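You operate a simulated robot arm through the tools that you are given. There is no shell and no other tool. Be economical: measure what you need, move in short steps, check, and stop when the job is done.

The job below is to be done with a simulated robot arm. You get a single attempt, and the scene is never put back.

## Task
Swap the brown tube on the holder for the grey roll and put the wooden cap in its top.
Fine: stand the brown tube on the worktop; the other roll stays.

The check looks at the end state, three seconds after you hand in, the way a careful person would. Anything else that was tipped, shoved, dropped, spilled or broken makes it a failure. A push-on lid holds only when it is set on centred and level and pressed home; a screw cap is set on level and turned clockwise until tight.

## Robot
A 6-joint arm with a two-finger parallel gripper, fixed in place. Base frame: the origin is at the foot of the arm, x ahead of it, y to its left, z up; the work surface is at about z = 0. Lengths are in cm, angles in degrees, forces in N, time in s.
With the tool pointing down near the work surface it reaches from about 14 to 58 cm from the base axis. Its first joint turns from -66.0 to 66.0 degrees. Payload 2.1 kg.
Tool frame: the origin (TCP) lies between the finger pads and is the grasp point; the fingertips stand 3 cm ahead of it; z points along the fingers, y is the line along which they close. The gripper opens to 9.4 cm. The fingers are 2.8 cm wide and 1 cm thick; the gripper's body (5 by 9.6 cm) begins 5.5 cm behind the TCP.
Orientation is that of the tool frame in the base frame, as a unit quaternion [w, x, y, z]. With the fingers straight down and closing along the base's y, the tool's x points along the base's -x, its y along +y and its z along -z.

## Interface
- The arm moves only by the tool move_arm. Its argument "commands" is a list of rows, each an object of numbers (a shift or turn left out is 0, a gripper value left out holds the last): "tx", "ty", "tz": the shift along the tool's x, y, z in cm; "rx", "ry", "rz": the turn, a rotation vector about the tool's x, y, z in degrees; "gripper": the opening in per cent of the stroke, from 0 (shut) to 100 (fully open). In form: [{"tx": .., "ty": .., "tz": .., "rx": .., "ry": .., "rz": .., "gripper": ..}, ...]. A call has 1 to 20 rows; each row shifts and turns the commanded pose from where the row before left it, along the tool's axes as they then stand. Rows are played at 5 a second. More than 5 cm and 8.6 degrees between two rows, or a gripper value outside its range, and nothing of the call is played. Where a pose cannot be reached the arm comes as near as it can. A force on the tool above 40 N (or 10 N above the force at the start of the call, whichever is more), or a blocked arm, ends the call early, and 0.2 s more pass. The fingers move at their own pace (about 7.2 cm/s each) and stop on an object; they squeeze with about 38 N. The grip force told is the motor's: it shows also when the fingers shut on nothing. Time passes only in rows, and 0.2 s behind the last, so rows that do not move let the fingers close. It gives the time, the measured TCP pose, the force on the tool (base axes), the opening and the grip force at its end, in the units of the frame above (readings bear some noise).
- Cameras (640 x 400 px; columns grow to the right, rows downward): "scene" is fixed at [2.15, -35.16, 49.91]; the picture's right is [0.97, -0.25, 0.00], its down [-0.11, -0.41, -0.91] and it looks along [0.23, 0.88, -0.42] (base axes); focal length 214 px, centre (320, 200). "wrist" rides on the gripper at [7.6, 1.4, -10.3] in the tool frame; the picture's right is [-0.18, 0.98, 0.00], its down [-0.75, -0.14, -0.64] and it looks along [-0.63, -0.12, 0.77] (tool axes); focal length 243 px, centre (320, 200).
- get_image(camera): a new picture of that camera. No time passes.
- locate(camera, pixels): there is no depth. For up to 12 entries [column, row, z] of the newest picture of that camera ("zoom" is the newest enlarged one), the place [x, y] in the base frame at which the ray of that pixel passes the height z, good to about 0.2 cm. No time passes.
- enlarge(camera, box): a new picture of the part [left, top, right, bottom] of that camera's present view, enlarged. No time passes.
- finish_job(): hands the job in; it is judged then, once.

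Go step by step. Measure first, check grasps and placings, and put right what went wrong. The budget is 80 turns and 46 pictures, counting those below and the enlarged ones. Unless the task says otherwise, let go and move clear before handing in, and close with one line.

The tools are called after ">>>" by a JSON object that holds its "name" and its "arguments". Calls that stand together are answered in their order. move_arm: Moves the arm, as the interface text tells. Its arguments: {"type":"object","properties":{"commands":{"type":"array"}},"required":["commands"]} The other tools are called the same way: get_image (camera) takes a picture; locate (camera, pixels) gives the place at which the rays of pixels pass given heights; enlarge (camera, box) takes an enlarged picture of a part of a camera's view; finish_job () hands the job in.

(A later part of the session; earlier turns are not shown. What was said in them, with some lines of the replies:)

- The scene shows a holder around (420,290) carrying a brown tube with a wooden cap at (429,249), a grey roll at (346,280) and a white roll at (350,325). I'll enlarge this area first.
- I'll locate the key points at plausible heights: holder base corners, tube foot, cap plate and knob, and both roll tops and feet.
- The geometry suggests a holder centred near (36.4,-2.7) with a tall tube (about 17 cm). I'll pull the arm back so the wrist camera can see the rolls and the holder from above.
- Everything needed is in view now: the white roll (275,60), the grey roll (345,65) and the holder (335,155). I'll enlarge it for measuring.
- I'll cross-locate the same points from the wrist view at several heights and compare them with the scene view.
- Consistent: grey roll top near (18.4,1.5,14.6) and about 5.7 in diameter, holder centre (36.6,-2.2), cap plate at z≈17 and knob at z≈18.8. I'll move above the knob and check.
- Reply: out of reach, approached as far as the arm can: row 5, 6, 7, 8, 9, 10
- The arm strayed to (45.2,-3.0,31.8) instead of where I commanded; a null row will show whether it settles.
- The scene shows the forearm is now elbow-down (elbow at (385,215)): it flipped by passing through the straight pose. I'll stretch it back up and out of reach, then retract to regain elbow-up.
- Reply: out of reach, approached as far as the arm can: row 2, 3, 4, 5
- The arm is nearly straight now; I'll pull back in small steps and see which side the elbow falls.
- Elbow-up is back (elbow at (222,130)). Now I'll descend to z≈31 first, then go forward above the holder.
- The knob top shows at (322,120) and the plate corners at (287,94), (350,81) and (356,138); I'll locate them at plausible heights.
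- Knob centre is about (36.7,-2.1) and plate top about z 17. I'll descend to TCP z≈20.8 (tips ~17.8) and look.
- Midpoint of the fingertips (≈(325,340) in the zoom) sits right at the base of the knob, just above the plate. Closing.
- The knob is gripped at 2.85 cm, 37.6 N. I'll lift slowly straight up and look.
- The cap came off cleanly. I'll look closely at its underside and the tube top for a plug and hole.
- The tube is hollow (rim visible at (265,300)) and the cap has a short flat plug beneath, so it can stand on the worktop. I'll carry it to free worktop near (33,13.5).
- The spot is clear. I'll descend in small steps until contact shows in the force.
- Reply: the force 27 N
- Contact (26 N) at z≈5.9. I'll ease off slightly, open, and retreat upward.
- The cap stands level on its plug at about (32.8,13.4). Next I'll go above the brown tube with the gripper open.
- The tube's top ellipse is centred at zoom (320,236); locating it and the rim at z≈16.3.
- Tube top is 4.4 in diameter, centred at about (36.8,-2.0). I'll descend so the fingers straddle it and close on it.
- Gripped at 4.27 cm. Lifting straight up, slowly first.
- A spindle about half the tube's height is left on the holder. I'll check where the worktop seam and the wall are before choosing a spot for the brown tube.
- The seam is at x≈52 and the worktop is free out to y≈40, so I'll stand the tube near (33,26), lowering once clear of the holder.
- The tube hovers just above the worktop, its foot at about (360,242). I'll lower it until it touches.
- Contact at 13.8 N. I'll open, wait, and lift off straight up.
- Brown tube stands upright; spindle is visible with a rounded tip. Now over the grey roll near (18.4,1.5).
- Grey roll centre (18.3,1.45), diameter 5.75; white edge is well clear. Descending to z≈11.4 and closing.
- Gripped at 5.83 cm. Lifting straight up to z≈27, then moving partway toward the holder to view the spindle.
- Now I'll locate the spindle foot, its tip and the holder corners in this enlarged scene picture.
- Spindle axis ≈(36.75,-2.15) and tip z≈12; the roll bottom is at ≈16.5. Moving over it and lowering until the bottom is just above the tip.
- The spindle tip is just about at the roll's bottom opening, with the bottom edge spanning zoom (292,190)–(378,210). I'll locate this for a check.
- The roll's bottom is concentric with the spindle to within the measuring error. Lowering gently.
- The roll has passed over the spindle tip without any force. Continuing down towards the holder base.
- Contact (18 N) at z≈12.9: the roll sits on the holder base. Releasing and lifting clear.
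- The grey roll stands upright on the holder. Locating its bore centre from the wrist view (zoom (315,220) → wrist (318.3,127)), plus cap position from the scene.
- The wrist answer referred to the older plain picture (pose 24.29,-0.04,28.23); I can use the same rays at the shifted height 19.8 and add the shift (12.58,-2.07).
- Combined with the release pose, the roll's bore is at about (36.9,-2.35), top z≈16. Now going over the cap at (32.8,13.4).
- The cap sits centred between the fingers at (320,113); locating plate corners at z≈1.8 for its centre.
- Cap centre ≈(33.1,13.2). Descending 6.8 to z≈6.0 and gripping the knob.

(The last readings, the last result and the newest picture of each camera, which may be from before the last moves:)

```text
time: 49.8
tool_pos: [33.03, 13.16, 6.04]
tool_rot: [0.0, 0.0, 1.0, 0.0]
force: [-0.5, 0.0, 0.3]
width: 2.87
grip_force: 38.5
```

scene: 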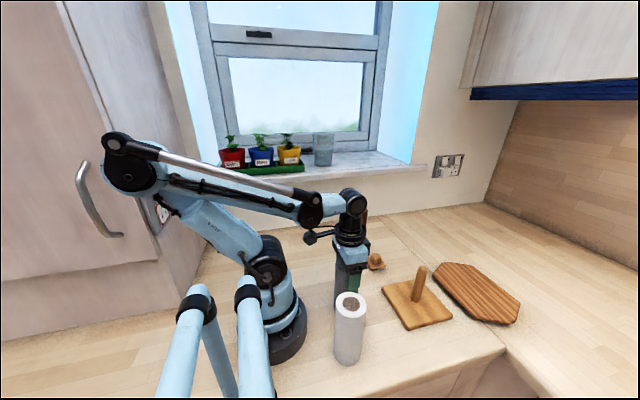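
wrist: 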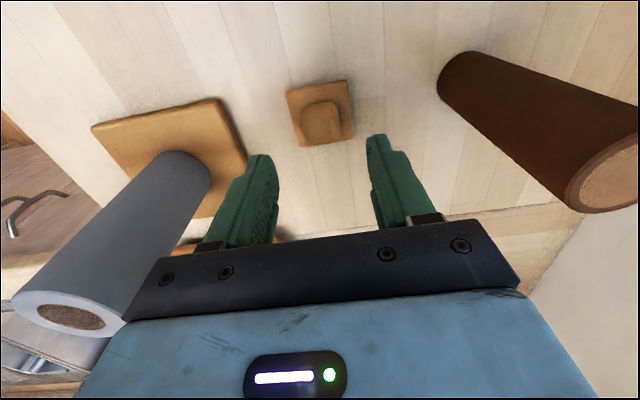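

Knob gripped (2.87 cm). Lifting to z≈26 and carrying over the grey roll.

>>> {"name": "move_arm", "arguments": {"commands": [{"tz": -1}, {"tz": -3}, {"tz": -4}, {"tz": -4}, {"tz": -4}, {"tz": -4}, {"ty": -3.9, "tx": -0.95}, {"ty": -3.9, "tx": -0.95}, {"ty": -3.9, "tx": -0.95}, {"ty": -3.8, "tx": -0.95}, {"tz": 2.5}, {}]}}

>>> {"name": "enlarge", "arguments": {"camera": "scene", "box": [390, 205, 470, 280]}}

>>> {"name": "get_image", "arguments": {"camera": "wrist"}}

```text
time: 52.4
tool_pos: [36.82, -2.33, 23.37]
tool_rot: [0.0, 0.001, 1.0, 0.0]
force: [-0.3, 0.2, -0.1]
width: 2.86
grip_force: 38.0
```

```text
5.33 times, centred on (430, 242) of scene
```

zoom: 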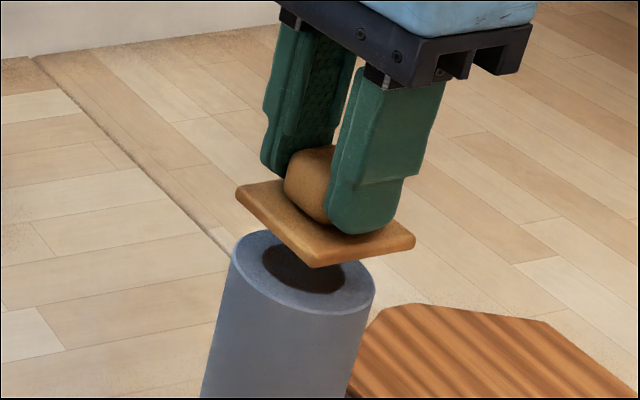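

```text
6 pictures are left
```

wrist: 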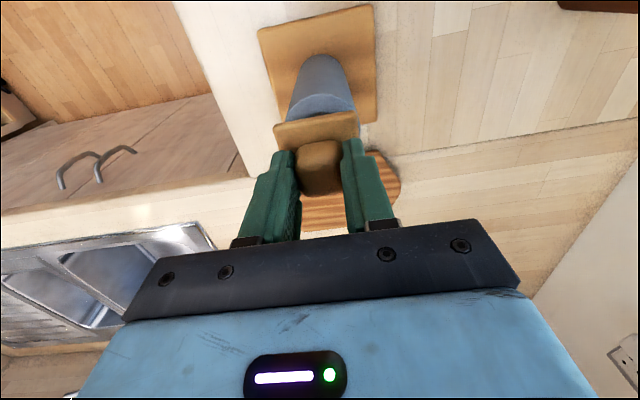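

I'll check centring numerically: plate corners at z≈19.4 against the roll's rim at z≈16.

>>> {"name": "locate", "arguments": {"camera": "wrist", "pixels": [[275, 126, 19.4], [354, 113, 19.4], [287, 119, 15.9], [356, 108, 15.9], [318, 94, 15.9], [321, 94, 15.9]]}}

>>> {"name": "enlarge", "arguments": {"camera": "scene", "box": [406, 225, 446, 275]}}

>>> {"name": "enlarge", "arguments": {"camera": "wrist", "box": [260, 70, 380, 145]}}

```text
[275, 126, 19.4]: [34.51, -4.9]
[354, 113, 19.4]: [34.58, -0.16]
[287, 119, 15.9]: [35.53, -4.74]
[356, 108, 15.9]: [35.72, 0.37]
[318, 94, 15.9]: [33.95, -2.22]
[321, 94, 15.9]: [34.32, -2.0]
```

```text
8.00 times, centred on (426, 250) of scene
```

zoom: 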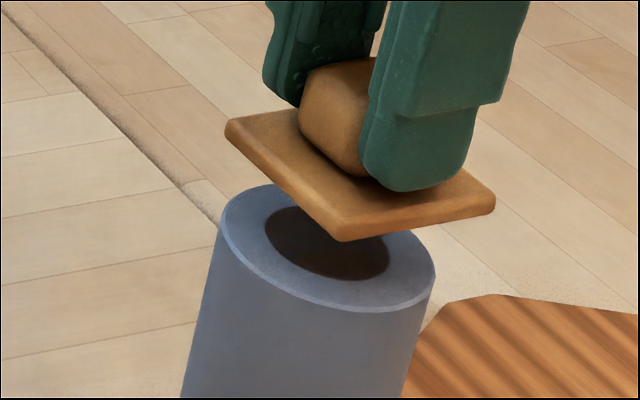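

```text
5.33 times, centred on (320, 108) of wrist
```

zoom: 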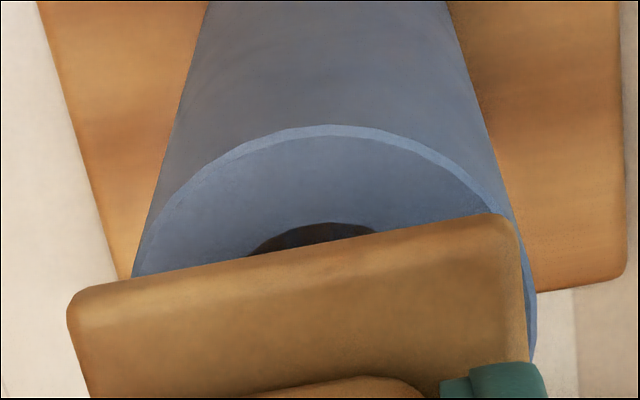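

Locating rim extremes and plate corners in this wrist zoom, and the roll's top centre in scene pixels for a cross check.

>>> {"name": "locate", "arguments": {"camera": "zoom", "pixels": [[133, 275, 16.2], [536, 295, 16.2], [325, 125, 16.2], [325, 125, 15.8], [312, 222, 16.2], [68, 298, 19.4], [508, 214, 19.4], [250, 255, 16.2], [375, 232, 16.2]]}}

>>> {"name": "locate", "arguments": {"camera": "scene", "pixels": [[426.9, 256, 15.8], [426.9, 256, 16.2], [413.4, 256, 16.2], [440.5, 256, 16.2], [431, 241.4, 19.0], [431, 241.4, 19.4]]}}

```text
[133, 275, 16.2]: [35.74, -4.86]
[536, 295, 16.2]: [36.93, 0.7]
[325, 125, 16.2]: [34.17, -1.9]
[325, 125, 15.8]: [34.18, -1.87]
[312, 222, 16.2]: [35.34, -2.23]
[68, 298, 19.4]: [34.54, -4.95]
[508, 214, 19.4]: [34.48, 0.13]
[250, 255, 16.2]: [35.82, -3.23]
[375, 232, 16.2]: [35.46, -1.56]
```

```text
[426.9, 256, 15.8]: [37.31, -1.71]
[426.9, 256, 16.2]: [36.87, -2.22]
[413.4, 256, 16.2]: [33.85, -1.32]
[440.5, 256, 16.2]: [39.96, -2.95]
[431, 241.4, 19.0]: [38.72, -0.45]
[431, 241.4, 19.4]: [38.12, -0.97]
```

Roll bore centre ≈(36.95,-2.2), cap centre ≈(37.03,-2.4): I'll shift by +0.2 in y and -0.06 in x, then descend gently.

>>> {"name": "move_arm", "arguments": {"commands": [{"ty": 0.2, "tx": 0.06}, {"tz": 0.5}, {"tz": 0.4}, {"tz": 0.3}, {"tz": 0.2}, {"tz": 0.2}, {}]}}

```text
time: 54.0
tool_pos: [36.62, -2.09, 21.9]
tool_rot: [0.0, 0.0, 1.0, 0.0]
force: [0.1, -0.4, -0.5]
width: 2.84
grip_force: 37.7
```

No contact yet at z=21.9. Continuing in small steps.

>>> {"name": "move_arm", "arguments": {"commands": [{"tz": 0.2}, {"tz": 0.2}, {"tz": 0.2}, {"tz": 0.2}, {}]}}

```text
time: 55.2
tool_pos: [36.66, -2.09, 20.95]
tool_rot: [0.0, -0.001, 1.0, 0.0]
force: [-0.3, 0.1, -1.0]
width: 2.87
grip_force: 38.1
```

At z=20.95 the plug bottom should be at ≈15, i.e. inside the bore, still with no force. Continuing until it presses home.

>>> {"name": "move_arm", "arguments": {"commands": [{"tz": 0.15}, {"tz": 0.15}, {"tz": 0.15}, {"tz": 0.15}, {}]}}

>>> {"name": "enlarge", "arguments": {"camera": "scene", "box": [406, 225, 446, 275]}}

```text
time: 56.4
tool_pos: [36.62, -2.15, 20.48]
tool_rot: [0.0, 0.0, 1.0, -0.001]
force: [0.7, -0.9, 35.6]
width: 2.87
grip_force: 38.4
```

```text
8.00 times, centred on (426, 250) of scene
```

zoom: 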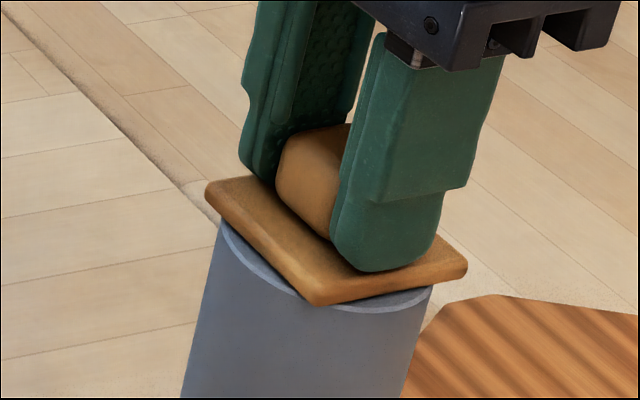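

The plate lies flush and level on the roll's rim with 35.6 N pressing. I'll ease, open and retreat upward.

>>> {"name": "move_arm", "arguments": {"commands": [{"tz": -0.1}, {"gripper": 60}, {"gripper": 60}, {}, {"tz": -2}, {"tz": -3}, {"tz": -3}, {"tx": 3}, {"tx": 3}, {}]}}

>>> {"name": "enlarge", "arguments": {"camera": "scene", "box": [300, 190, 500, 370]}}

```text
time: 58.6
tool_pos: [30.63, -1.97, 28.65]
tool_rot: [0.0, 0.0, 1.0, 0.0]
force: [-0.4, -0.9, 0.1]
width: 5.64
grip_force: 0.1
```

```text
2.22 times, centred on (400, 280) of scene
```

zoom: 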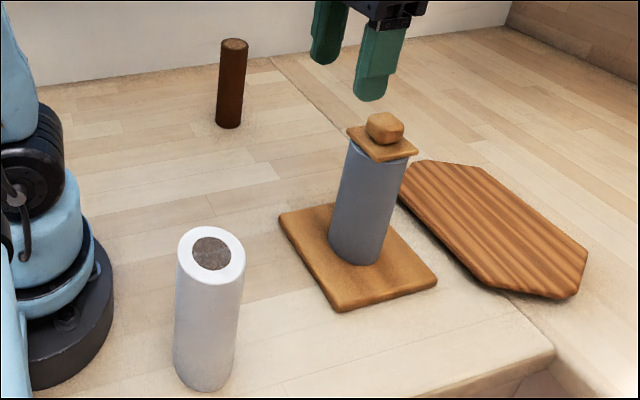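

The grey roll stands on the holder with the cap seated level. The brown tube stands on the worktop, the white roll and board haven't moved, and the gripper is clear, so I'm handing in.

>>> {"name": "finish_job", "arguments": {}}

```text
The job is handed in.
```

The grey roll is now on the holder with the wooden cap pressed into its top, the brown tube stands upright on the worktop, and the white roll was not touched.
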